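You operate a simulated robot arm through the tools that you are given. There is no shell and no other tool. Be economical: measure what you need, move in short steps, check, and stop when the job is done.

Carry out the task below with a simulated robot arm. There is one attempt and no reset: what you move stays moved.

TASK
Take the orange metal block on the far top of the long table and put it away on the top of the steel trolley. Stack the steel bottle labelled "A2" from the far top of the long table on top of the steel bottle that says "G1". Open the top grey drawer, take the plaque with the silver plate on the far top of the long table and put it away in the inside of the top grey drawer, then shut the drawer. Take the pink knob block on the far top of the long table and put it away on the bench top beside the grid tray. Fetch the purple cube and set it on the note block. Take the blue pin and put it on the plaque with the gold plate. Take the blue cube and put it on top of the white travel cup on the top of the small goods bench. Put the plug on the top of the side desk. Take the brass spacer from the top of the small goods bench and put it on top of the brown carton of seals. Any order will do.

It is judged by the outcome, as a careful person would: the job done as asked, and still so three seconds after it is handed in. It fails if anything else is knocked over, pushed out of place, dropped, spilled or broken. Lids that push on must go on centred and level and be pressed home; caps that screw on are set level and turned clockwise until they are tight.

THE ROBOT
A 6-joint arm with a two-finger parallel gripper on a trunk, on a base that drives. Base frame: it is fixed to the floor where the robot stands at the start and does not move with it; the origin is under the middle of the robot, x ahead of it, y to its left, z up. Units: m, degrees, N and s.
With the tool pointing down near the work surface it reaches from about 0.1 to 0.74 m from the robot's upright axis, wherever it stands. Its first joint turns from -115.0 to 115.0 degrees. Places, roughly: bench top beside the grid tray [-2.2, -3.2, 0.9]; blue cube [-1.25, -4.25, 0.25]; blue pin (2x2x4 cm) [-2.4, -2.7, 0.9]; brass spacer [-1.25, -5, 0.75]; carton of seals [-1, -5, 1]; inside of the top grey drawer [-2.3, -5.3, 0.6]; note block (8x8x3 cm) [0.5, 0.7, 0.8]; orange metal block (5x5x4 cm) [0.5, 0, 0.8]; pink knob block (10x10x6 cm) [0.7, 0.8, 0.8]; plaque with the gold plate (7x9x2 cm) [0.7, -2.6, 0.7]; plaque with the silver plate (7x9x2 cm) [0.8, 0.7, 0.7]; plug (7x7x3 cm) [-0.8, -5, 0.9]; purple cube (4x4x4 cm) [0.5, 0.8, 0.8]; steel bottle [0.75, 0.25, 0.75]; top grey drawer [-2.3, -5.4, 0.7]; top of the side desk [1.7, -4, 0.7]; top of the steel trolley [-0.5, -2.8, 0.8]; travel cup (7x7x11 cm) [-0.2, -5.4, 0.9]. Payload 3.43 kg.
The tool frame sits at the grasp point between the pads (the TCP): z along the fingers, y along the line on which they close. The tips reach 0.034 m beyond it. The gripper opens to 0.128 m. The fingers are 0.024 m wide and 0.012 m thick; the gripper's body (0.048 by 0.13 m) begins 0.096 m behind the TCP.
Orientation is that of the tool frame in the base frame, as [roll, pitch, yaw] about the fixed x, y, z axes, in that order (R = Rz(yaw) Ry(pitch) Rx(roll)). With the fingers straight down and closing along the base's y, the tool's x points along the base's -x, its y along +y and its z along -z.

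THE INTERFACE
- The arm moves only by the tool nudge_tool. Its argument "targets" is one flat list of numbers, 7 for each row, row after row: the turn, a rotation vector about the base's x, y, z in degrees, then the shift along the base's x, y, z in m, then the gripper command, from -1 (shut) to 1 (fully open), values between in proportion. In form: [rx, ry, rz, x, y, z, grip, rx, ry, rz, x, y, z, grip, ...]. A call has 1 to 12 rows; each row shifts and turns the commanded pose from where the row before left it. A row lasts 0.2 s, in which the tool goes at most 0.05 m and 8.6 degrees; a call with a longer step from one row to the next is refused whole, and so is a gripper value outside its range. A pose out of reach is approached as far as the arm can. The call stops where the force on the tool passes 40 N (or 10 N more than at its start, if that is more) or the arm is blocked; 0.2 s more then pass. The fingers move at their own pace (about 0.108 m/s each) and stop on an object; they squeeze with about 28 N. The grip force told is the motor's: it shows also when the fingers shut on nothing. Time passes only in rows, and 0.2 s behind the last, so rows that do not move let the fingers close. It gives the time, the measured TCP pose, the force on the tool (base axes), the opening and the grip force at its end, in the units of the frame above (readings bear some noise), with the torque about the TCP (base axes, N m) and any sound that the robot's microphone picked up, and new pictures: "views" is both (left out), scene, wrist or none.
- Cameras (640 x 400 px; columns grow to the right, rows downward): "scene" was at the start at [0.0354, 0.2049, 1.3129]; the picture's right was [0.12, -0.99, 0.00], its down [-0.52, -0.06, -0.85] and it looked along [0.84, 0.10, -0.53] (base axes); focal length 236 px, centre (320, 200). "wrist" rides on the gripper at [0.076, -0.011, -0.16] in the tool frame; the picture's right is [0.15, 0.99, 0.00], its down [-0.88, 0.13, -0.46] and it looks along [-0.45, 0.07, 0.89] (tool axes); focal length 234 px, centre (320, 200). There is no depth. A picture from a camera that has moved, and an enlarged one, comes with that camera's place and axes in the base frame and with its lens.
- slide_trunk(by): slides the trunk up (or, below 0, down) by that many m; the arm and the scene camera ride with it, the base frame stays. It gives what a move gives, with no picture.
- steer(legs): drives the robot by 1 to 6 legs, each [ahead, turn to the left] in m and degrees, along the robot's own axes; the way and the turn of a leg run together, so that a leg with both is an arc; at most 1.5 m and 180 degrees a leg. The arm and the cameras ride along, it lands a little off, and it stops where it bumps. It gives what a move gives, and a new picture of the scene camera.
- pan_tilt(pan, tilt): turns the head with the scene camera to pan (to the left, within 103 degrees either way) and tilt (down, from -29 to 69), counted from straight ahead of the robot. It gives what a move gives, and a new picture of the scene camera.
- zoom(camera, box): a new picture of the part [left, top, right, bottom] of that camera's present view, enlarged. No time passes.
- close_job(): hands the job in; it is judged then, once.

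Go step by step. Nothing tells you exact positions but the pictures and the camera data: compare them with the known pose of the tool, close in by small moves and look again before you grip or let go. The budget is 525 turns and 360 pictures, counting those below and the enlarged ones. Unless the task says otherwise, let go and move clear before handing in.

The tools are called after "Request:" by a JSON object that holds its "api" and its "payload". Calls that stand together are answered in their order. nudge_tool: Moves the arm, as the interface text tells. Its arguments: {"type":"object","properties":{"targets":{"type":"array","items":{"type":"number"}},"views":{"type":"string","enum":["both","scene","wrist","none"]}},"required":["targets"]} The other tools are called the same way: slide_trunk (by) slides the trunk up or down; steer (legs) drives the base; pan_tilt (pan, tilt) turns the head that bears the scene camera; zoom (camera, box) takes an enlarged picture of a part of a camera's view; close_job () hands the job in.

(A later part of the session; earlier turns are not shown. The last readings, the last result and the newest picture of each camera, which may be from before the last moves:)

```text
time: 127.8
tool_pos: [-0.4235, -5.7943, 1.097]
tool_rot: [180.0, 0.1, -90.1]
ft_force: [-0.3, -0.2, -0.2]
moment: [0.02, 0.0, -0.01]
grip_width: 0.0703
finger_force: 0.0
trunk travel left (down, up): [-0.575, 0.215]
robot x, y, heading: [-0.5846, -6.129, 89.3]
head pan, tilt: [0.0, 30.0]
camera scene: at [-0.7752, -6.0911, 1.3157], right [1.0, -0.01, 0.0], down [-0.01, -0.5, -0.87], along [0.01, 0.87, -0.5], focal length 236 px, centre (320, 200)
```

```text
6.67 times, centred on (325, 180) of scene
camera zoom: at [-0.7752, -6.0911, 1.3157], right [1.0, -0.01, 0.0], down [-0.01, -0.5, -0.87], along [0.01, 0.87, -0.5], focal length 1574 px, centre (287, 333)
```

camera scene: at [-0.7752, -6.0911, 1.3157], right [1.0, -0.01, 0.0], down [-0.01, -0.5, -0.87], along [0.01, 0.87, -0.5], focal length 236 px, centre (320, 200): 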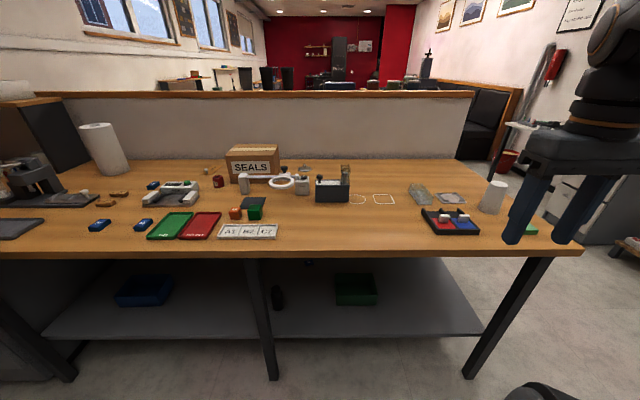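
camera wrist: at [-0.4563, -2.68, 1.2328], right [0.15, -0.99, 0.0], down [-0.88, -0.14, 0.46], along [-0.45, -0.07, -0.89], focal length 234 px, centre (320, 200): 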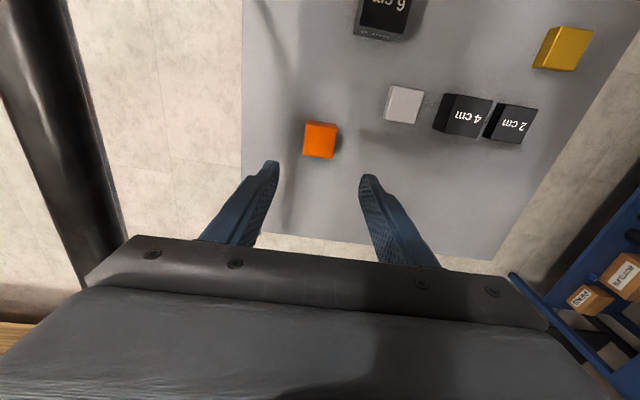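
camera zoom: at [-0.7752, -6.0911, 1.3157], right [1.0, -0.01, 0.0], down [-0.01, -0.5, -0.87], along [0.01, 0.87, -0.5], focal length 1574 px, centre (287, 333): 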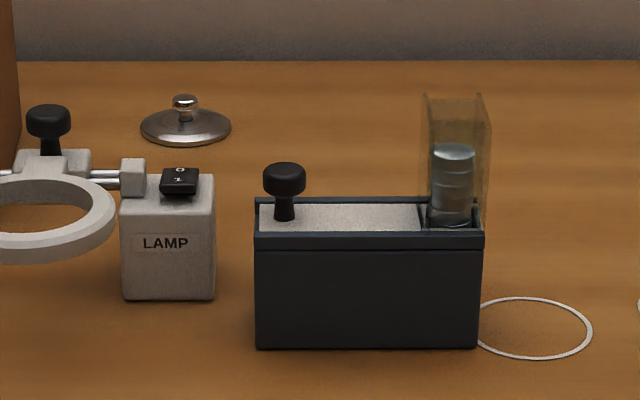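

The spacer is a brass shim plate with a silver knob, and the plug is a silver dome with a knob. I need the base's own geometry to know how close I can get to the bench.

Request:
{"api": "pan_tilt", "payload": {"pan": 10, "tilt": 69}}

Request:
{"api": "zoom", "payload": {"camera": "scene", "box": [240, 250, 480, 400]}}

```text
time: 128.9
tool_pos: [-0.4235, -5.7939, 1.0979]
tool_rot: [-180.0, 0.2, -90.2]
ft_force: [-0.4, 0.7, -0.4]
moment: [0.0, 0.03, -0.02]
grip_width: 0.0702
finger_force: 0.0
trunk travel left (down, up): [-0.575, 0.215]
robot x, y, heading: [-0.5809, -6.1272, 89.2]
head pan, tilt: [10.0, 68.8]
camera scene: at [-0.7854, -6.1263, 1.2643], right [0.99, 0.16, 0.0], down [0.15, -0.92, -0.36], along [-0.06, 0.36, -0.93], focal length 236 px, centre (320, 200)
```

scene: 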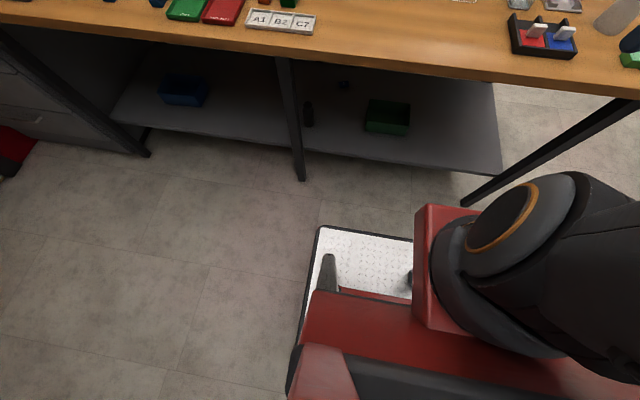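

```text
2.67 times, centred on (360, 325) of scene
camera zoom: at [-0.7854, -6.1263, 1.2643], right [0.99, 0.16, 0.0], down [0.15, -0.92, -0.36], along [-0.06, 0.36, -0.93], focal length 629 px, centre (213, -133)
```

zoom: 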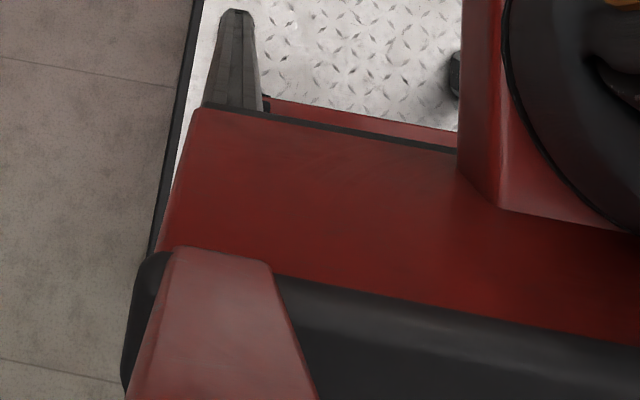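

The base plate is low (z≈0.17) and the carriage sits at z≈0.95, so the base can slide under the bench shelf between its legs. I'll drive to the left bay for the spacer.

Request:
{"api": "steer", "payload": {"legs": [[0, 90], [0.69, 0], [0, -90]]}}

```text
time: 140.3
tool_pos: [-1.112, -5.7803, 1.0976]
tool_rot: [179.9, 0.1, -89.9]
ft_force: [0.1, 0.1, -0.1]
moment: [0.0, -0.01, -0.01]
grip_width: 0.0703
finger_force: 0.1
trunk travel left (down, up): [-0.575, 0.215]
robot x, y, heading: [-1.2689, -6.1147, 89.5]
head pan, tilt: [10.0, 68.8]
camera scene: at [-1.4724, -6.1138, 1.2642], right [0.99, 0.17, 0.0], down [0.16, -0.92, -0.36], along [-0.06, 0.36, -0.93], focal length 236 px, centre (320, 200)
```

scene: 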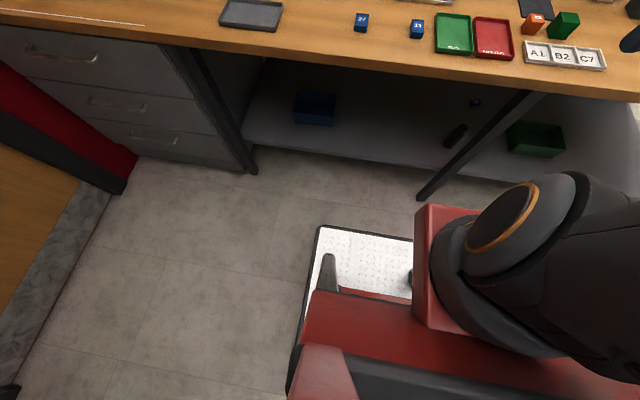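

Request:
{"api": "steer", "payload": {"legs": [[0, 18], [0.2, 0], [0, -18]]}}

```text
time: 143.9
tool_pos: [-1.174, -5.5876, 1.098]
tool_rot: [-180.0, 0.1, -89.8]
ft_force: [-0.7, -0.6, -0.7]
moment: [0.02, -0.02, -0.03]
grip_width: 0.07
finger_force: 0.0
trunk travel left (down, up): [-0.575, 0.215]
robot x, y, heading: [-1.3278, -5.9236, 89.6]
head pan, tilt: [10.0, 68.8]
camera scene: at [-1.5339, -5.9204, 1.2642], right [0.99, 0.17, 0.0], down [0.15, -0.92, -0.36], along [-0.06, 0.36, -0.93], focal length 236 px, centre (320, 200)
```

scene: 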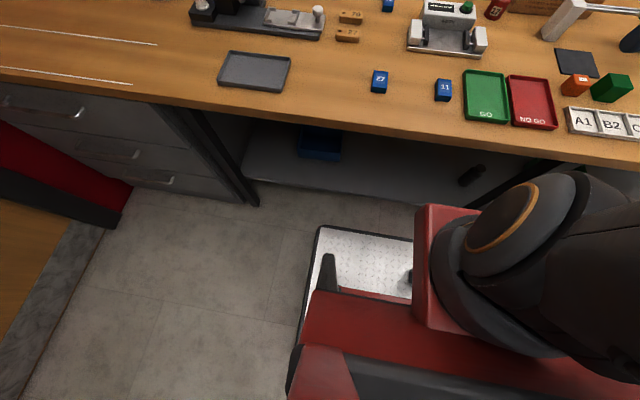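

Request:
{"api": "steer", "payload": {"legs": [[0.1, 0]]}}

```text
time: 145.1
tool_pos: [-1.1715, -5.4851, 1.097]
tool_rot: [179.9, 0.1, -90.0]
ft_force: [-0.9, -0.6, -0.2]
moment: [-0.02, -0.01, -0.01]
grip_width: 0.0706
finger_force: 0.0
trunk travel left (down, up): [-0.575, 0.215]
robot x, y, heading: [-1.3272, -5.8209, 89.5]
head pan, tilt: [10.0, 68.8]
camera scene: at [-1.533, -5.8179, 1.2642], right [0.99, 0.16, 0.0], down [0.15, -0.92, -0.36], along [-0.06, 0.36, -0.93], focal length 236 px, centre (320, 200)
```

scene: 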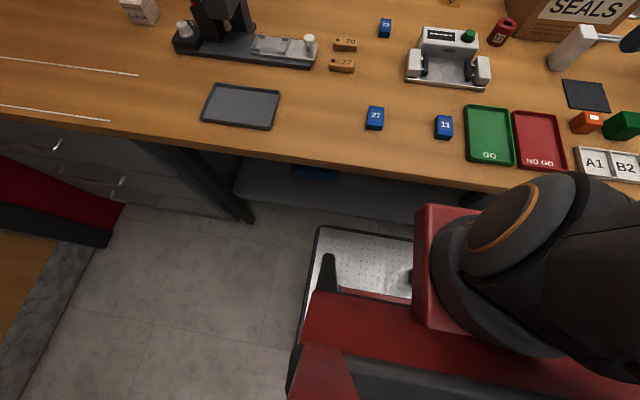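

Request:
{"api": "slide_trunk", "payload": {"by": 0.06}}

Request:
{"api": "steer", "payload": {"legs": [[0.09, 0]]}}

```text
time: 146.1
tool_pos: [-1.1731, -5.4845, 1.1573]
tool_rot: [-180.0, 0.1, -90.1]
ft_force: [-0.1, 0.2, -0.4]
moment: [0.0, -0.01, 0.01]
grip_width: 0.0703
finger_force: 0.0
trunk travel left (down, up): [-0.635, 0.155]
robot x, y, heading: [-1.3264, -5.8222, 89.4]
head pan, tilt: [10.0, 68.8]
```

```text
time: 147.2
tool_pos: [-1.1706, -5.3953, 1.157]
tool_rot: [-180.0, 0.0, -90.1]
ft_force: [-0.7, 0.5, -0.1]
moment: [0.02, -0.03, 0.0]
grip_width: 0.0705
finger_force: 0.1
trunk travel left (down, up): [-0.635, 0.155]
robot x, y, heading: [-1.3302, -5.729, 89.4]
head pan, tilt: [10.0, 68.8]
camera scene: at [-1.5323, -5.7452, 1.3242], right [0.99, 0.16, 0.0], down [0.15, -0.92, -0.36], along [-0.06, 0.36, -0.93], focal length 236 px, centre (320, 200)
```

scene: 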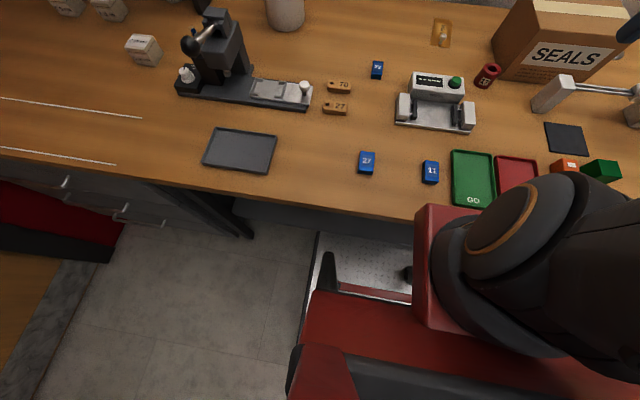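

The base slid under without a bump. Now I'll look at the spacer and the carton.

Request:
{"api": "pan_tilt", "payload": {"pan": -25, "tilt": 45}}

Request:
{"api": "zoom", "payload": {"camera": "scene", "box": [220, 80, 400, 200]}}

```text
time: 148.2
tool_pos: [-1.1702, -5.3957, 1.157]
tool_rot: [179.9, 0.1, -90.1]
ft_force: [-0.6, -0.6, 0.0]
moment: [-0.01, -0.01, 0.01]
grip_width: 0.0706
finger_force: 0.0
trunk travel left (down, up): [-0.635, 0.155]
robot x, y, heading: [-1.3267, -5.7339, 89.5]
head pan, tilt: [-25.0, 45.0]
camera scene: at [-1.4881, -5.7268, 1.353], right [0.9, -0.43, 0.0], down [-0.3, -0.64, -0.71], along [0.3, 0.64, -0.71], focal length 236 px, centre (320, 200)
```

scene: 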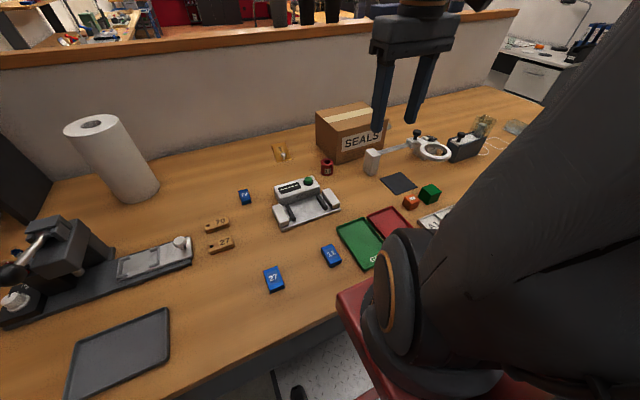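

```text
3.33 times, centred on (310, 140) of scene
camera zoom: at [-1.4881, -5.7268, 1.353], right [0.9, -0.43, 0.0], down [-0.3, -0.64, -0.71], along [0.3, 0.64, -0.71], focal length 787 px, centre (353, 400)
```

zoom: 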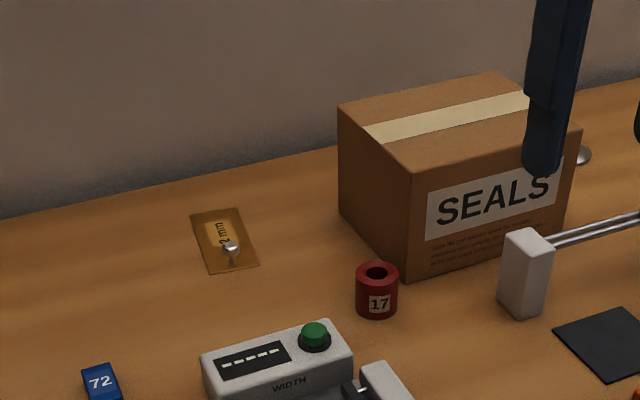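

I place the table at z≈0.86, the spacer knob at (-1.300, -5.036), and the carton top at z≈0.99 over x -1.15..-0.95 and y -5.15..-4.99. I'll move above the knob with the fingers closing along the plate's length.

Request:
{"api": "nudge_tool", "payload": {"targets": [0, 0, 8.1, -0.013, 0.036, -0.01, -0.3, 0, 0, 8.1, -0.013, 0.036, -0.01, -0.3, 0, 0, 8.1, -0.013, 0.036, -0.01, -0.3, 0, 0, 8.1, -0.013, 0.036, -0.01, -0.3, 0, 0, 8.1, -0.013, 0.036, -0.01, -0.3, 0, 0, 8.1, -0.013, 0.036, -0.01, -0.3, 0, 0, 8.1, -0.013, 0.036, -0.01, -0.3, 0, 0, 8.1, -0.013, 0.036, -0.01, -0.3, 0, 0, 8.1, -0.013, 0.036, -0.01, -0.3, 0, 0, 8.1, -0.013, 0.036, -0.01, -0.3, 0, 0, 0, 0, 0, 0, -0.3], "views": "both"}}

```text
time: 150.6
tool_pos: [-1.3038, -5.0342, 1.0539]
tool_rot: [180.0, 0.1, -8.9]
ft_force: [-0.3, -0.4, 0.2]
moment: [0.02, -0.01, -0.01]
grip_width: 0.0447
finger_force: 0.1
trunk travel left (down, up): [-0.635, 0.155]
robot x, y, heading: [-1.332, -5.7332, 89.3]
head pan, tilt: [-25.0, 45.0]
camera scene: at [-1.488, -5.7268, 1.3531], right [0.9, -0.43, 0.0], down [-0.3, -0.64, -0.71], along [0.3, 0.64, -0.71], focal length 236 px, centre (320, 200)
camera wrist: at [-1.2257, -5.0358, 1.2147], right [-0.01, -1.0, 0.0], down [-0.89, 0.01, 0.46], along [-0.46, 0.0, -0.89], focal length 234 px, centre (320, 200)
```

scene: 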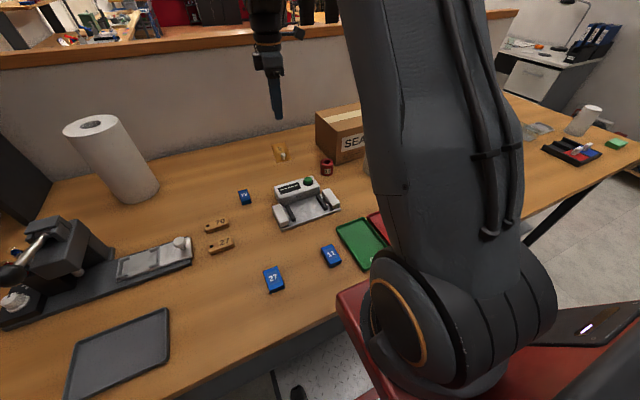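
wrist: 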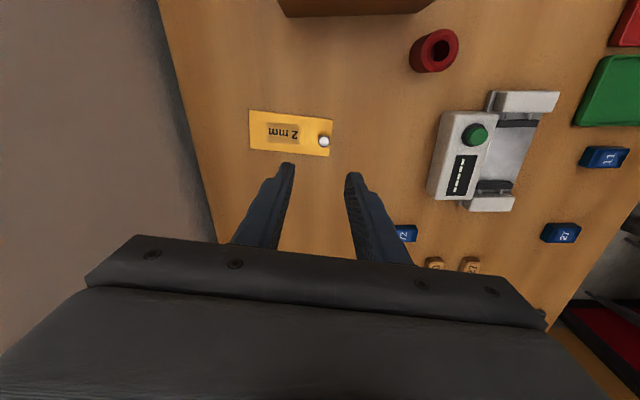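

Request:
{"api": "zoom", "payload": {"camera": "wrist", "box": [240, 100, 350, 180]}}

```text
5.00 times, centred on (295, 140) of wrist
camera zoom: at [-1.2257, -5.0358, 1.2147], right [-0.01, -1.0, 0.0], down [-0.89, 0.01, 0.46], along [-0.46, 0.0, -0.89], focal length 1171 px, centre (445, 500)
```

zoom: 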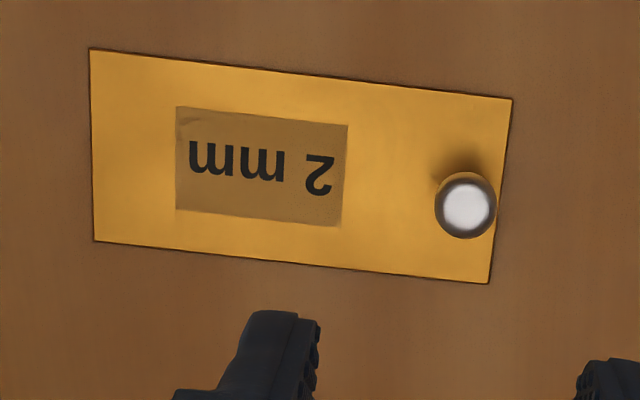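

Request:
{"api": "nudge_tool", "payload": {"targets": [0, 0, 2.5, 0, -0.007, -0.04, -0.3, 0, 0, 0, 0, 0, -0.045, -0.3, 0, 0, 0, 0, 0, -0.04, -0.3, 0, 0, 0, 0, 0, -0.018, -0.3, 0, 0, 0, 0, 0, 0, -0.3], "views": "wrist"}}

Request:
{"api": "zoom", "payload": {"camera": "scene", "box": [240, 100, 320, 170]}}

```text
time: 151.8
tool_pos: [-1.3003, -5.0425, 0.915]
tool_rot: [179.9, 0.1, -6.8]
ft_force: [0.3, 0.1, -0.5]
moment: [0.04, 0.03, -0.01]
grip_width: 0.0447
finger_force: 0.1
trunk travel left (down, up): [-0.635, 0.155]
robot x, y, heading: [-1.3272, -5.7302, 89.2]
head pan, tilt: [-25.0, 45.0]
camera wrist: at [-1.2236, -5.0407, 1.0744], right [0.03, -1.0, 0.0], down [-0.89, -0.03, 0.46], along [-0.46, -0.01, -0.89], focal length 234 px, centre (320, 200)
```

wrist: 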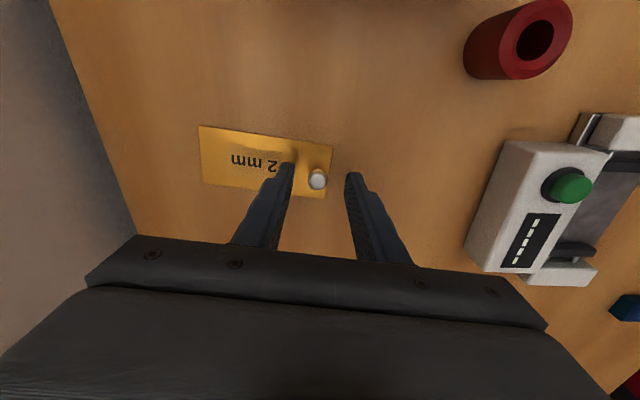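

```text
5.71 times, centred on (280, 135) of scene
camera zoom: at [-1.488, -5.7268, 1.3531], right [0.9, -0.43, 0.0], down [-0.3, -0.64, -0.71], along [0.31, 0.64, -0.71], focal length 1349 px, centre (549, 571)
```

zoom: 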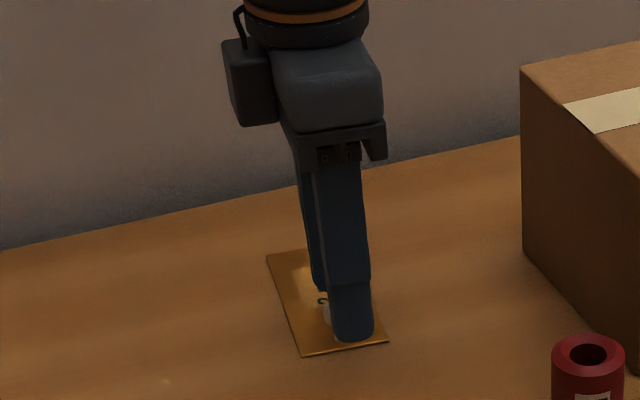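

Request:
{"api": "nudge_tool", "payload": {"targets": [0, 0, 0, -0.002, 0.002, -0.008, -0.3, 0, 0, 0, 0, 0, -0.005, -0.3, 0, 0, 0, 0, 0, 0, -0.3], "views": "wrist"}}

Request:
{"api": "zoom", "payload": {"camera": "wrist", "box": [260, 130, 380, 220]}}

```text
time: 152.6
tool_pos: [-1.3018, -5.041, 0.902]
tool_rot: [180.0, 0.1, -6.5]
ft_force: [-0.3, -0.2, 0.4]
moment: [0.0, 0.03, 0.01]
grip_width: 0.0448
finger_force: 0.1
trunk travel left (down, up): [-0.635, 0.155]
robot x, y, heading: [-1.3298, -5.7306, 89.4]
head pan, tilt: [-25.0, 45.0]
camera wrist: at [-1.2249, -5.038, 1.061], right [0.03, -1.0, 0.0], down [-0.89, -0.03, 0.46], along [-0.46, -0.01, -0.89], focal length 234 px, centre (320, 200)
```

wrist: 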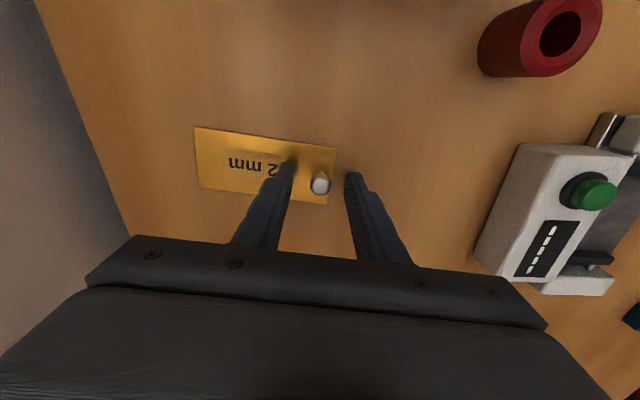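

```text
4.44 times, centred on (320, 175) of wrist
camera zoom: at [-1.2249, -5.038, 1.061], right [0.03, -1.0, 0.0], down [-0.89, -0.03, 0.46], along [-0.46, -0.01, -0.89], focal length 1041 px, centre (320, 311)
```

zoom: 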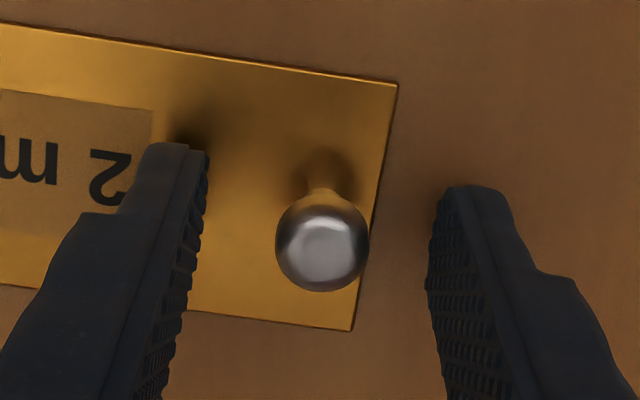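

Request:
{"api": "nudge_tool", "payload": {"targets": [0, 0, 0, 0, 0, 0, -0.6, 0, 0, 0, 0, 0, 0, -0.85, 0, 0, 0, 0, 0, 0, -1, 0, 0, 0, 0, 0, 0, -1, 0, 0, 0, 0, 0, 0.02, -1, 0, 0, 0, 0, 0, 0.04, -1, 0, 0, 0, 0, 0, 0, -1], "views": "wrist"}}

Request:
{"api": "zoom", "payload": {"camera": "scene", "box": [240, 90, 320, 170]}}

```text
time: 154.2
tool_pos: [-1.3019, -5.0403, 0.9616]
tool_rot: [179.9, 0.1, -6.6]
ft_force: [-0.3, 0.2, -0.8]
moment: [-0.05, 0.02, 0.02]
grip_width: 0.0171
finger_force: 28.0
trunk travel left (down, up): [-0.635, 0.155]
robot x, y, heading: [-1.3283, -5.73, 89.1]
head pan, tilt: [-25.0, 45.0]
camera wrist: at [-1.224, -5.038, 1.1206], right [0.03, -1.0, 0.0], down [-0.89, -0.03, 0.46], along [-0.46, -0.01, -0.89], focal length 234 px, centre (320, 200)
```

wrist: 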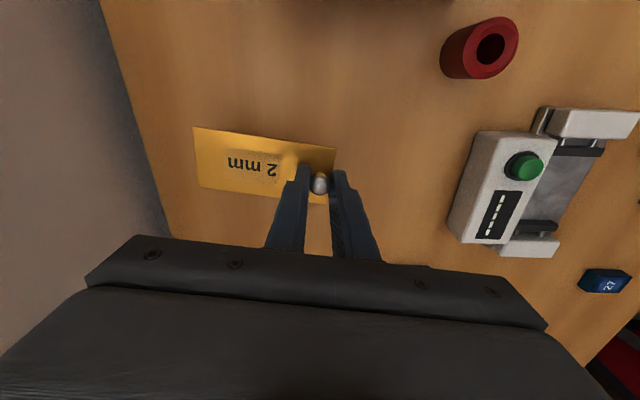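

```text
5.00 times, centred on (280, 130) of scene
camera zoom: at [-1.488, -5.7267, 1.3531], right [0.9, -0.43, 0.0], down [-0.3, -0.64, -0.71], along [0.31, 0.64, -0.71], focal length 1180 px, centre (520, 550)
```

zoom: 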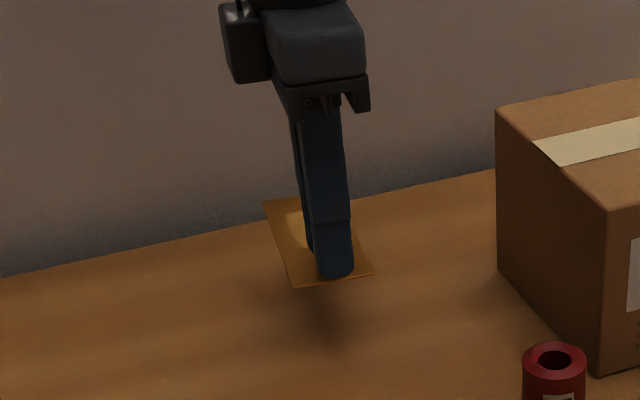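

The plate is lifted level. I'll rise, turn it so it lies along the carton, and move over it.

Request:
{"api": "nudge_tool", "payload": {"targets": [0, 0, 0, 0, 0, 0.045, -1, 0, 0, 0, 0, 0, 0.045, -1, 0, 0, -8.4, 0, 0, 0.045, -1, 0, 0, -8.4, 0, 0, 0.025, -1, 0, 0, -8.4, 0.025, -0.004, 0, -1, 0, 0, -8.4, 0.03, -0.004, 0, -1, 0, 0, -8.4, 0.03, -0.004, 0, -1, 0, 0, -8.4, 0.03, -0.004, 0, -1, 0, 0, -8.4, 0.03, -0.004, 0, -1, 0, 0, -8.4, 0.03, -0.005, 0, -1, 0, 0, -8.4, 0.03, -0.005, 0, -1, 0, 0, -8.4, 0, 0, 0, -1], "views": "both"}}

```text
time: 156.8
tool_pos: [-1.0991, -5.0723, 1.1211]
tool_rot: [-179.9, 0.2, -90.7]
ft_force: [0.1, 0.8, -1.1]
moment: [0.0, 0.03, -0.04]
grip_width: 0.0171
finger_force: 28.2
trunk travel left (down, up): [-0.635, 0.155]
robot x, y, heading: [-1.3301, -5.7294, 89.2]
head pan, tilt: [-25.0, 45.0]
camera scene: at [-1.4879, -5.7267, 1.3531], right [0.9, -0.43, 0.0], down [-0.3, -0.64, -0.71], along [0.3, 0.64, -0.71], focal length 236 px, centre (320, 200)
camera wrist: at [-1.0876, -5.1488, 1.2802], right [-0.99, -0.13, 0.0], down [-0.12, 0.88, 0.46], along [-0.06, 0.45, -0.89], focal length 234 px, centre (320, 200)
```

scene: 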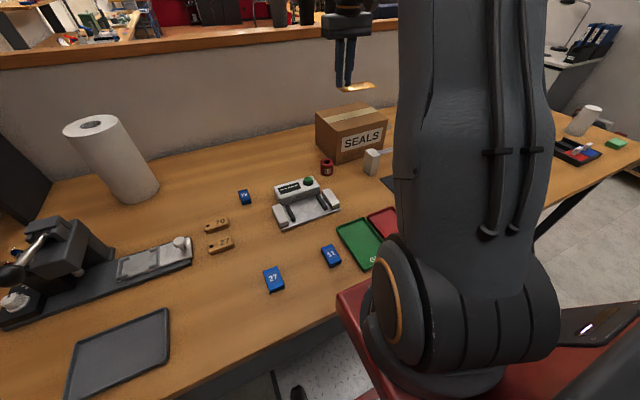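
wrist: 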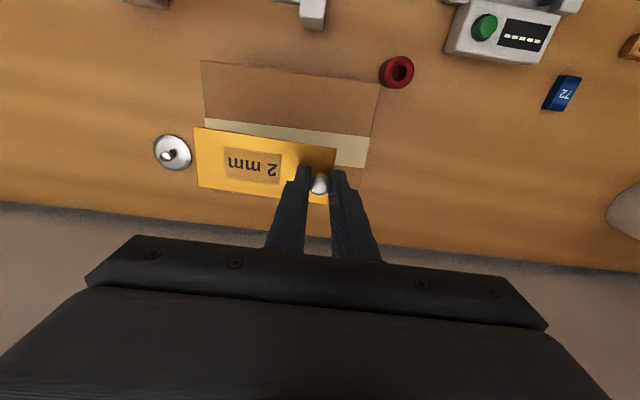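

Request:
{"api": "nudge_tool", "payload": {"targets": [0, 0, 0, 0, 0, -0.04, -1, 0, 0, 0, 0, 0, -0.03, -1, 0, 0, 0, 0, 0, -0.01, -1, 0, 0, 0, 0, 0, 0, -1], "views": "wrist"}}

Request:
{"api": "zoom", "payload": {"camera": "scene", "box": [300, 60, 400, 170]}}

```text
time: 157.8
tool_pos: [-1.0996, -5.0737, 1.0402]
tool_rot: [-179.9, 0.1, -90.6]
ft_force: [-0.8, -0.8, -1.0]
moment: [0.01, 0.04, -0.01]
grip_width: 0.0169
finger_force: 28.5
trunk travel left (down, up): [-0.635, 0.155]
robot x, y, heading: [-1.3265, -5.7298, 89.4]
head pan, tilt: [-25.0, 45.0]
camera wrist: at [-1.0882, -5.1489, 1.2015], right [-0.99, -0.14, 0.0], down [-0.12, 0.88, 0.46], along [-0.06, 0.45, -0.89], focal length 234 px, centre (320, 200)
```

wrist: 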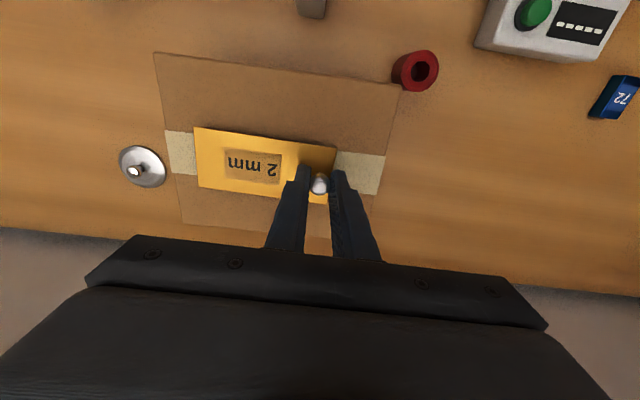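

```text
3.64 times, centred on (350, 115) of scene
camera zoom: at [-1.4879, -5.7267, 1.3531], right [0.9, -0.43, 0.0], down [-0.31, -0.64, -0.71], along [0.3, 0.64, -0.71], focal length 858 px, centre (211, 509)
```

zoom: 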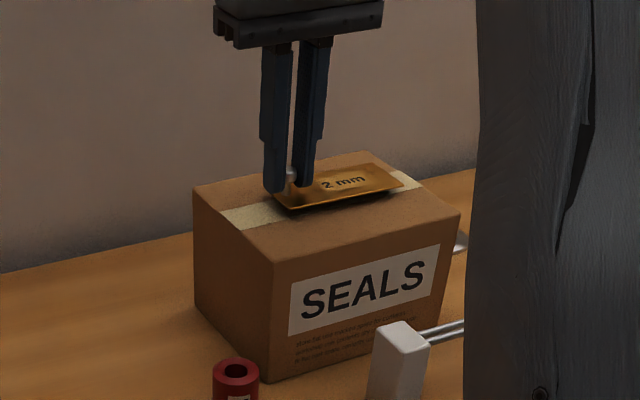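

Nearly down. I'll lower in 2 mm steps until I feel contact.

Request:
{"api": "nudge_tool", "payload": {"targets": [0, 0, 0, 0, 0, -0.002, -1, 0, 0, 0, 0, 0, -0.002, -1, 0, 0, 0, 0, 0, -0.002, -1, 0, 0, 0, 0, 0, 0, -1], "views": "none"}}

```text
time: 158.8
tool_pos: [-1.0982, -5.072, 1.035]
tool_rot: [180.0, 0.1, -90.6]
ft_force: [0.5, 1.1, -1.4]
moment: [-0.01, 0.02, 0.0]
grip_width: 0.0172
finger_force: 27.8
trunk travel left (down, up): [-0.635, 0.155]
robot x, y, heading: [-1.3272, -5.7305, 89.6]
head pan, tilt: [-25.0, 45.0]
```

Request:
{"api": "nudge_tool", "payload": {"targets": [0, 0, 0, 0, 0, -0.0015, -1, 0, 0, 0, 0, 0, -0.0015, -1, 0, 0, 0, 0, 0, 0, -1], "views": "none"}}

```text
time: 159.6
tool_pos: [-1.0974, -5.0709, 1.0324]
tool_rot: [-179.9, 0.1, -90.6]
ft_force: [-0.6, 0.5, -1.5]
moment: [0.0, 0.07, -0.02]
grip_width: 0.017
finger_force: 27.8
trunk travel left (down, up): [-0.635, 0.155]
robot x, y, heading: [-1.3317, -5.7305, 89.5]
head pan, tilt: [-25.0, 45.0]
```

Request:
{"api": "nudge_tool", "payload": {"targets": [0, 0, 0, 0, 0, -0.0015, -1, 0, 0, 0, 0, 0, -0.0015, -1, 0, 0, 0, 0, 0, 0, -1], "views": "none"}}

```text
time: 160.4
tool_pos: [-1.0977, -5.0707, 1.0318]
tool_rot: [-179.9, 0.3, -90.5]
ft_force: [-2.6, -1.7, 17.7]
moment: [-0.31, 0.03, -0.01]
grip_width: 0.0168
finger_force: 28.0
trunk travel left (down, up): [-0.635, 0.155]
robot x, y, heading: [-1.3259, -5.7263, 89.2]
head pan, tilt: [-25.0, 45.0]
```

Request:
{"api": "nudge_tool", "payload": {"targets": [0, 0, 0, 0, 0, 0.0015, -1, 0, 0, 0, 0, 0, 0, -0.5, 0, 0, 0, 0, 0, 0, -0.3, 0, 0, 0, 0, 0, 0, -0.3, 0, 0, 0, 0, 0, 0.04, -0.3, 0, 0, 0, 0, 0, 0.05, -0.3, 0, 0, 0, 0, 0, 0.04, -0.3], "views": "both"}}

Request:
{"api": "zoom", "payload": {"camera": "wrist", "box": [80, 60, 260, 200]}}

```text
time: 162.0
tool_pos: [-1.0988, -5.0701, 1.1594]
tool_rot: [180.0, 0.1, -90.6]
ft_force: [0.1, 0.0, 0.2]
moment: [-0.06, -0.01, 0.01]
grip_width: 0.0448
finger_force: 0.1
trunk travel left (down, up): [-0.635, 0.155]
robot x, y, heading: [-1.3284, -5.7292, 89.2]
head pan, tilt: [-25.0, 45.0]
camera scene: at [-1.4879, -5.7266, 1.3531], right [0.9, -0.43, 0.0], down [-0.31, -0.64, -0.71], along [0.3, 0.64, -0.71], focal length 236 px, centre (320, 200)
camera wrist: at [-1.0879, -5.147, 1.3188], right [-0.99, -0.14, 0.0], down [-0.12, 0.88, 0.46], along [-0.06, 0.45, -0.89], focal length 234 px, centre (320, 200)
```

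scene: 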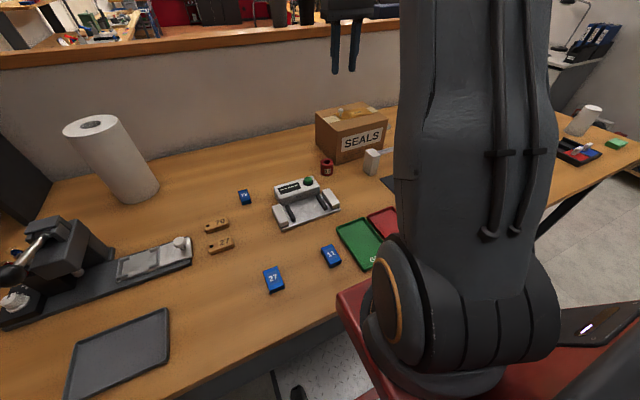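
wrist: 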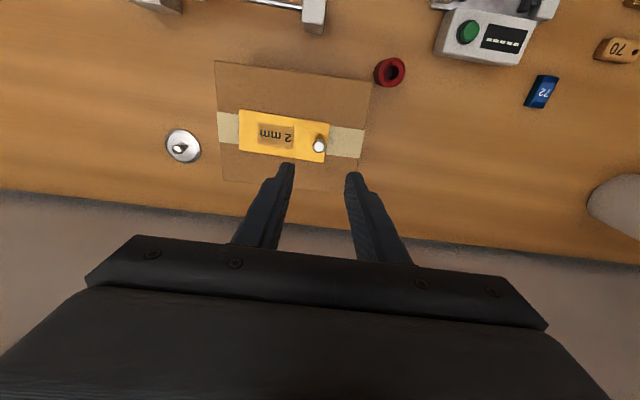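

```text
2.86 times, centred on (170, 130) of wrist
camera zoom: at [-1.0879, -5.147, 1.3188], right [-0.99, -0.14, 0.0], down [-0.12, 0.88, 0.46], along [-0.06, 0.45, -0.89], focal length 669 px, centre (749, 400)
```

zoom: 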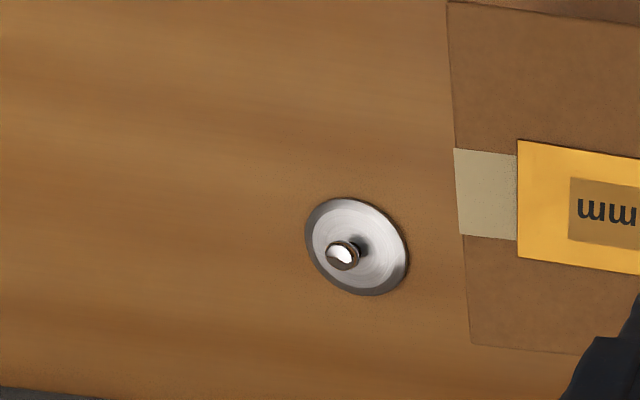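

The spacer is done, and the plug is at about (-0.840, -4.999). I'll retract, back out, and shift to the right-hand bay.

Request:
{"api": "nudge_tool", "payload": {"targets": [0, 0, 0, -0.01, -0.045, 0, -0.3, 0, 0, 0, -0.01, -0.045, 0, -0.3, 0, 0, 0, -0.01, -0.045, 0, -0.3, 0, 0, 0, -0.01, -0.045, 0, -0.3, 0, 0, 0, -0.01, -0.045, 0, -0.3, 0, 0, 0, -0.01, -0.045, 0, -0.3, 0, 0, 0, -0.01, -0.045, 0, -0.3], "views": "none"}}

Request:
{"api": "pan_tilt", "payload": {"pan": 10, "tilt": 65}}

Request:
{"api": "steer", "payload": {"legs": [[-0.38, 0], [0, -90], [0.7, 0], [0, 90]]}}

```text
time: 163.6
tool_pos: [-1.1655, -5.383, 1.1589]
tool_rot: [-179.9, 0.1, -90.6]
ft_force: [0.2, 1.0, -0.9]
moment: [-0.02, 0.02, 0.03]
grip_width: 0.0447
finger_force: 0.1
trunk travel left (down, up): [-0.635, 0.155]
robot x, y, heading: [-1.3295, -5.7315, 89.4]
head pan, tilt: [-25.0, 45.0]
```

```text
time: 164.6
tool_pos: [-1.1659, -5.3831, 1.1584]
tool_rot: [179.9, 0.1, -90.6]
ft_force: [-0.3, -0.4, -0.1]
moment: [0.02, -0.02, 0.0]
grip_width: 0.0448
finger_force: 0.0
trunk travel left (down, up): [-0.635, 0.155]
robot x, y, heading: [-1.328, -5.729, 89.7]
head pan, tilt: [10.0, 65.0]
camera scene: at [-1.533, -5.7403, 1.3281], right [0.99, 0.16, 0.0], down [0.15, -0.89, -0.42], along [-0.07, 0.42, -0.91], focal length 236 px, centre (320, 200)
```

scene: 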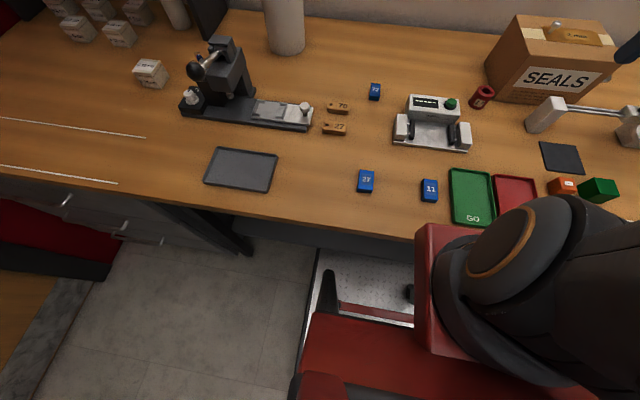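

```text
time: 178.1
tool_pos: [-0.4618, -5.7624, 1.1577]
tool_rot: [-180.0, 0.1, -89.6]
ft_force: [0.0, 0.3, 0.1]
moment: [0.01, 0.01, 0.01]
grip_width: 0.0448
finger_force: 0.1
trunk travel left (down, up): [-0.635, 0.155]
robot x, y, heading: [-0.6178, -6.1118, 90.3]
head pan, tilt: [10.0, 65.0]
camera scene: at [-0.8247, -6.1242, 1.328], right [0.98, 0.18, 0.0], down [0.16, -0.89, -0.42], along [-0.08, 0.42, -0.91], focal length 236 px, centre (320, 200)
```

scene: 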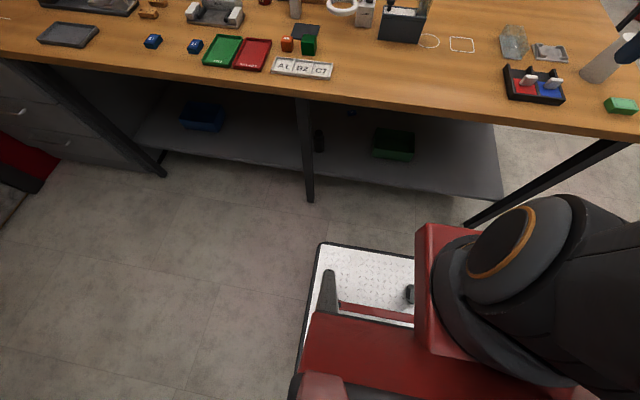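

Request:
{"api": "steer", "payload": {"legs": [[0.33, 0], [0.1, 0]]}}

Request:
{"api": "pan_tilt", "payload": {"pan": 5, "tilt": 45}}

```text
time: 181.0
tool_pos: [-0.4671, -5.3361, 1.1597]
tool_rot: [179.9, 0.1, -89.5]
ft_force: [0.6, -0.6, -0.4]
moment: [0.03, 0.0, -0.03]
grip_width: 0.0448
finger_force: 0.1
trunk travel left (down, up): [-0.635, 0.155]
robot x, y, heading: [-0.621, -5.6865, 90.3]
head pan, tilt: [10.0, 65.0]
camera scene: at [-0.8272, -5.7, 1.3281], right [0.98, 0.18, 0.0], down [0.16, -0.89, -0.42], along [-0.08, 0.42, -0.91], focal length 236 px, centre (320, 200)
```

scene: 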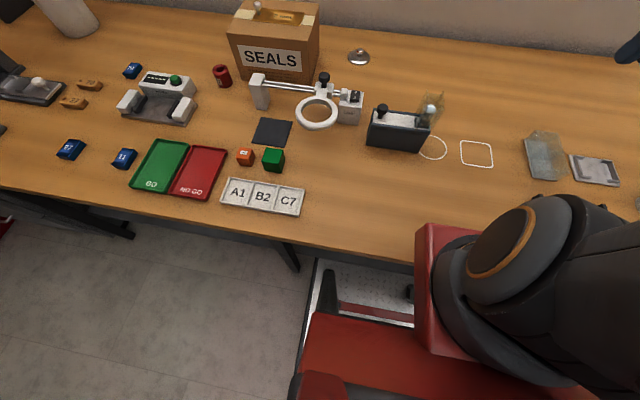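

```text
time: 181.8
tool_pos: [-0.4673, -5.3367, 1.1591]
tool_rot: [-180.0, 0.1, -89.5]
ft_force: [-0.2, 0.5, 1.3]
moment: [0.0, 0.02, 0.01]
grip_width: 0.0448
finger_force: 0.0
trunk travel left (down, up): [-0.635, 0.155]
robot x, y, heading: [-0.6196, -5.6853, 90.4]
head pan, tilt: [5.0, 45.0]
camera scene: at [-0.8239, -5.6787, 1.353], right [1.0, 0.1, 0.0], down [0.07, -0.7, -0.71], along [-0.07, 0.7, -0.71], focal length 236 px, centre (320, 200)
```

scene: 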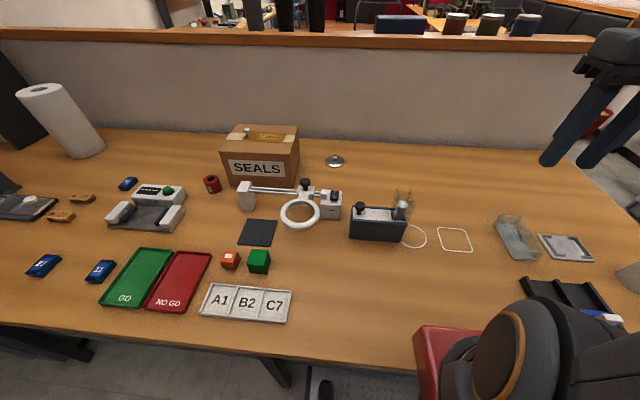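

Request:
{"api": "nudge_tool", "payload": {"targets": [0, 0, 0, -0.0311, 0.0282, -0.009, -0.3, 0, 0, 0, -0.0311, 0.0282, -0.009, -0.3, 0, 0, 0, -0.0311, 0.0282, -0.009, -0.3, 0, 0, 0, -0.0311, 0.0282, -0.009, -0.3, 0, 0, 0, -0.0311, 0.0282, -0.009, -0.3, 0, 0, 0, -0.0311, 0.0282, -0.009, -0.3, 0, 0, 0, -0.0311, 0.0282, -0.009, -0.3, 0, 0, 0, -0.0311, 0.0282, -0.009, -0.3, 0, 0, 0, -0.0311, 0.0282, -0.009, -0.3, 0, 0, 0, -0.0311, 0.0282, -0.009, -0.3, 0, 0, 0, -0.0311, 0.0282, -0.009, -0.3, 0, 0, 0, -0.0311, 0.0282, -0.009, -0.3], "views": "both"}}

Request:
{"api": "zoom", "payload": {"camera": "wrist", "box": [270, 100, 370, 180]}}

```text
time: 184.4
tool_pos: [-0.84, -4.9974, 1.0517]
tool_rot: [-180.0, 0.2, -89.6]
ft_force: [0.7, -0.4, 0.5]
moment: [0.05, 0.0, -0.01]
grip_width: 0.0446
finger_force: 0.0
trunk travel left (down, up): [-0.635, 0.155]
robot x, y, heading: [-0.6258, -5.6867, 90.3]
head pan, tilt: [5.0, 45.0]
camera scene: at [-0.8237, -5.679, 1.3531], right [1.0, 0.09, 0.0], down [0.07, -0.7, -0.71], along [-0.07, 0.7, -0.71], focal length 236 px, centre (320, 200)
camera wrist: at [-0.8274, -5.0745, 1.211], right [-0.99, -0.15, 0.0], down [-0.14, 0.88, 0.46], along [-0.07, 0.45, -0.89], focal length 234 px, centre (320, 200)
```

scene: 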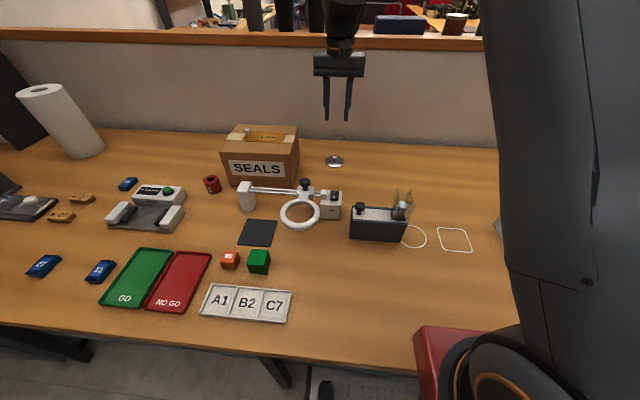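
wrist: 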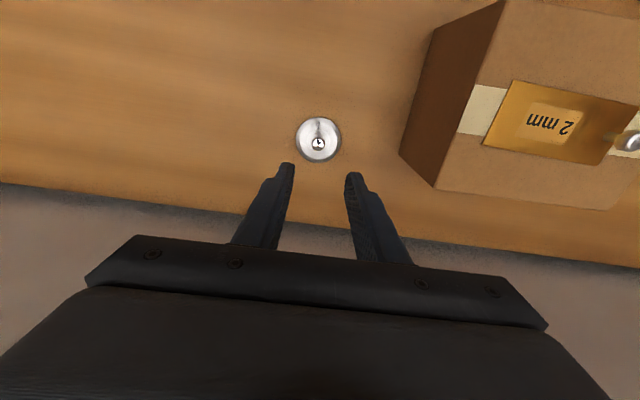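

```text
5.00 times, centred on (320, 140) of wrist
camera zoom: at [-0.8274, -5.0745, 1.211], right [-0.99, -0.15, 0.0], down [-0.14, 0.88, 0.46], along [-0.07, 0.45, -0.89], focal length 1171 px, centre (320, 500)
```

zoom: 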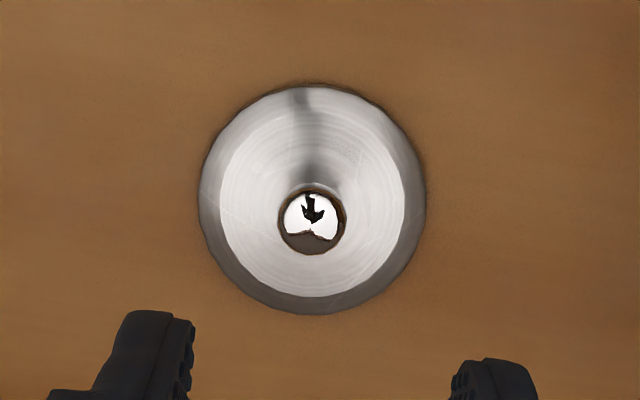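

Request:
{"api": "nudge_tool", "payload": {"targets": [0, 0, 0, 0.0025, 0.0005, -0.045, -0.3, 0, 0, 0, 0, 0, -0.045, -0.3, 0, 0, 0, 0, 0, -0.035, -0.3, 0, 0, 0, 0, 0, -0.014, -0.3, 0, 0, 0, 0, 0, 0, -0.3], "views": "wrist"}}

Request:
{"api": "zoom", "payload": {"camera": "scene", "box": [300, 110, 370, 180]}}

Request:
{"api": "zoom", "payload": {"camera": "wrist", "box": [260, 130, 380, 220]}}

```text
time: 185.6
tool_pos: [-0.8374, -4.9988, 0.9111]
tool_rot: [-180.0, 0.0, -89.4]
ft_force: [0.4, 0.5, 0.4]
moment: [0.03, -0.02, -0.01]
grip_width: 0.0447
finger_force: 0.0
trunk travel left (down, up): [-0.635, 0.155]
robot x, y, heading: [-0.6253, -5.6877, 90.5]
head pan, tilt: [5.0, 45.0]
camera wrist: at [-0.8258, -5.0745, 1.071], right [-0.99, -0.15, 0.0], down [-0.14, 0.88, 0.46], along [-0.07, 0.45, -0.89], focal length 234 px, centre (320, 200)
```

wrist: 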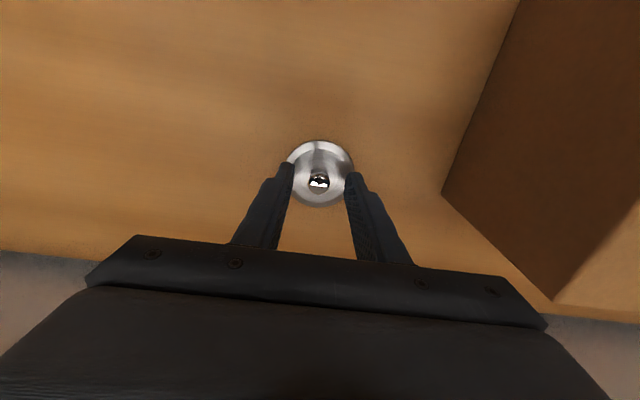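

```text
5.71 times, centred on (335, 145) of scene
camera zoom: at [-0.824, -5.6786, 1.3531], right [1.0, 0.09, 0.0], down [0.07, -0.7, -0.71], along [-0.07, 0.7, -0.71], focal length 1349 px, centre (234, 514)
```

zoom: 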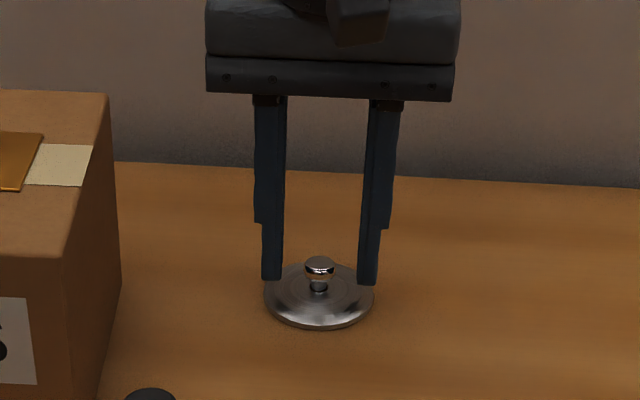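

```text
4.44 times, centred on (320, 175) of wrist
camera zoom: at [-0.8258, -5.0745, 1.071], right [-0.99, -0.15, 0.0], down [-0.14, 0.88, 0.46], along [-0.07, 0.45, -0.89], focal length 1041 px, centre (320, 311)
```

zoom: 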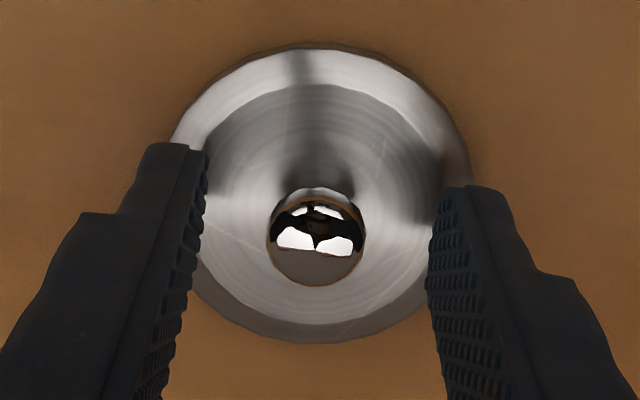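

Request:
{"api": "nudge_tool", "payload": {"targets": [0, 0, 0, 0.0005, 0, -0.005, -0.3, 0, 0, 0, 0, 0, 0, -0.6, 0, 0, 0, 0, 0, 0, -0.85, 0, 0, 0, 0, 0, 0, -1, 0, 0, 0, 0, 0, 0, -1, 0, 0, 0, 0, 0, 0.03, -1, 0, 0, 0, 0, 0, 0.04, -1, 0, 0, 0, 0, 0, 0, -1], "views": "wrist"}}

Request:
{"api": "zoom", "payload": {"camera": "scene", "box": [300, 90, 370, 180]}}

```text
time: 187.4
tool_pos: [-0.8362, -4.9998, 0.9768]
tool_rot: [179.9, 0.0, -89.5]
ft_force: [-1.0, 0.2, 0.1]
moment: [-0.03, 0.0, 0.01]
grip_width: 0.0199
finger_force: 28.3
trunk travel left (down, up): [-0.635, 0.155]
robot x, y, heading: [-0.6244, -5.6825, 90.6]
head pan, tilt: [5.0, 45.0]
camera wrist: at [-0.8248, -5.0758, 1.1355], right [-0.99, -0.15, 0.0], down [-0.14, 0.88, 0.46], along [-0.07, 0.45, -0.89], focal length 234 px, centre (320, 200)
```

wrist: 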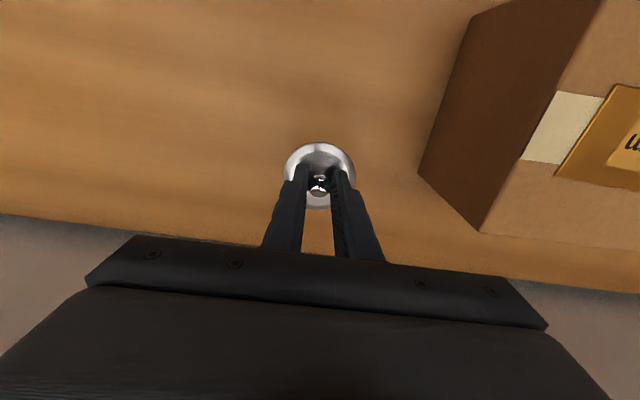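

```text
4.44 times, centred on (335, 135) of scene
camera zoom: at [-0.824, -5.6785, 1.3531], right [1.0, 0.09, 0.0], down [0.07, -0.7, -0.71], along [-0.07, 0.7, -0.71], focal length 1049 px, centre (253, 489)
```

zoom: 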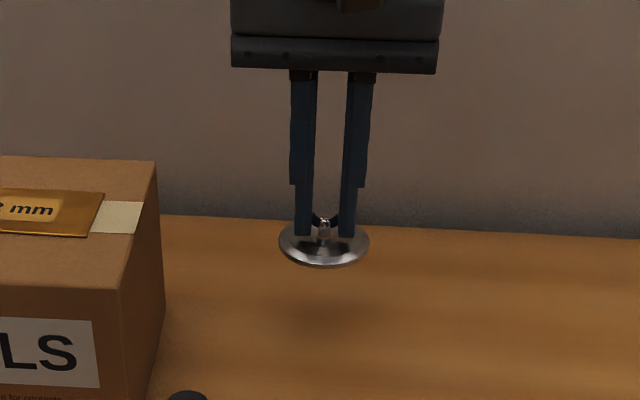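

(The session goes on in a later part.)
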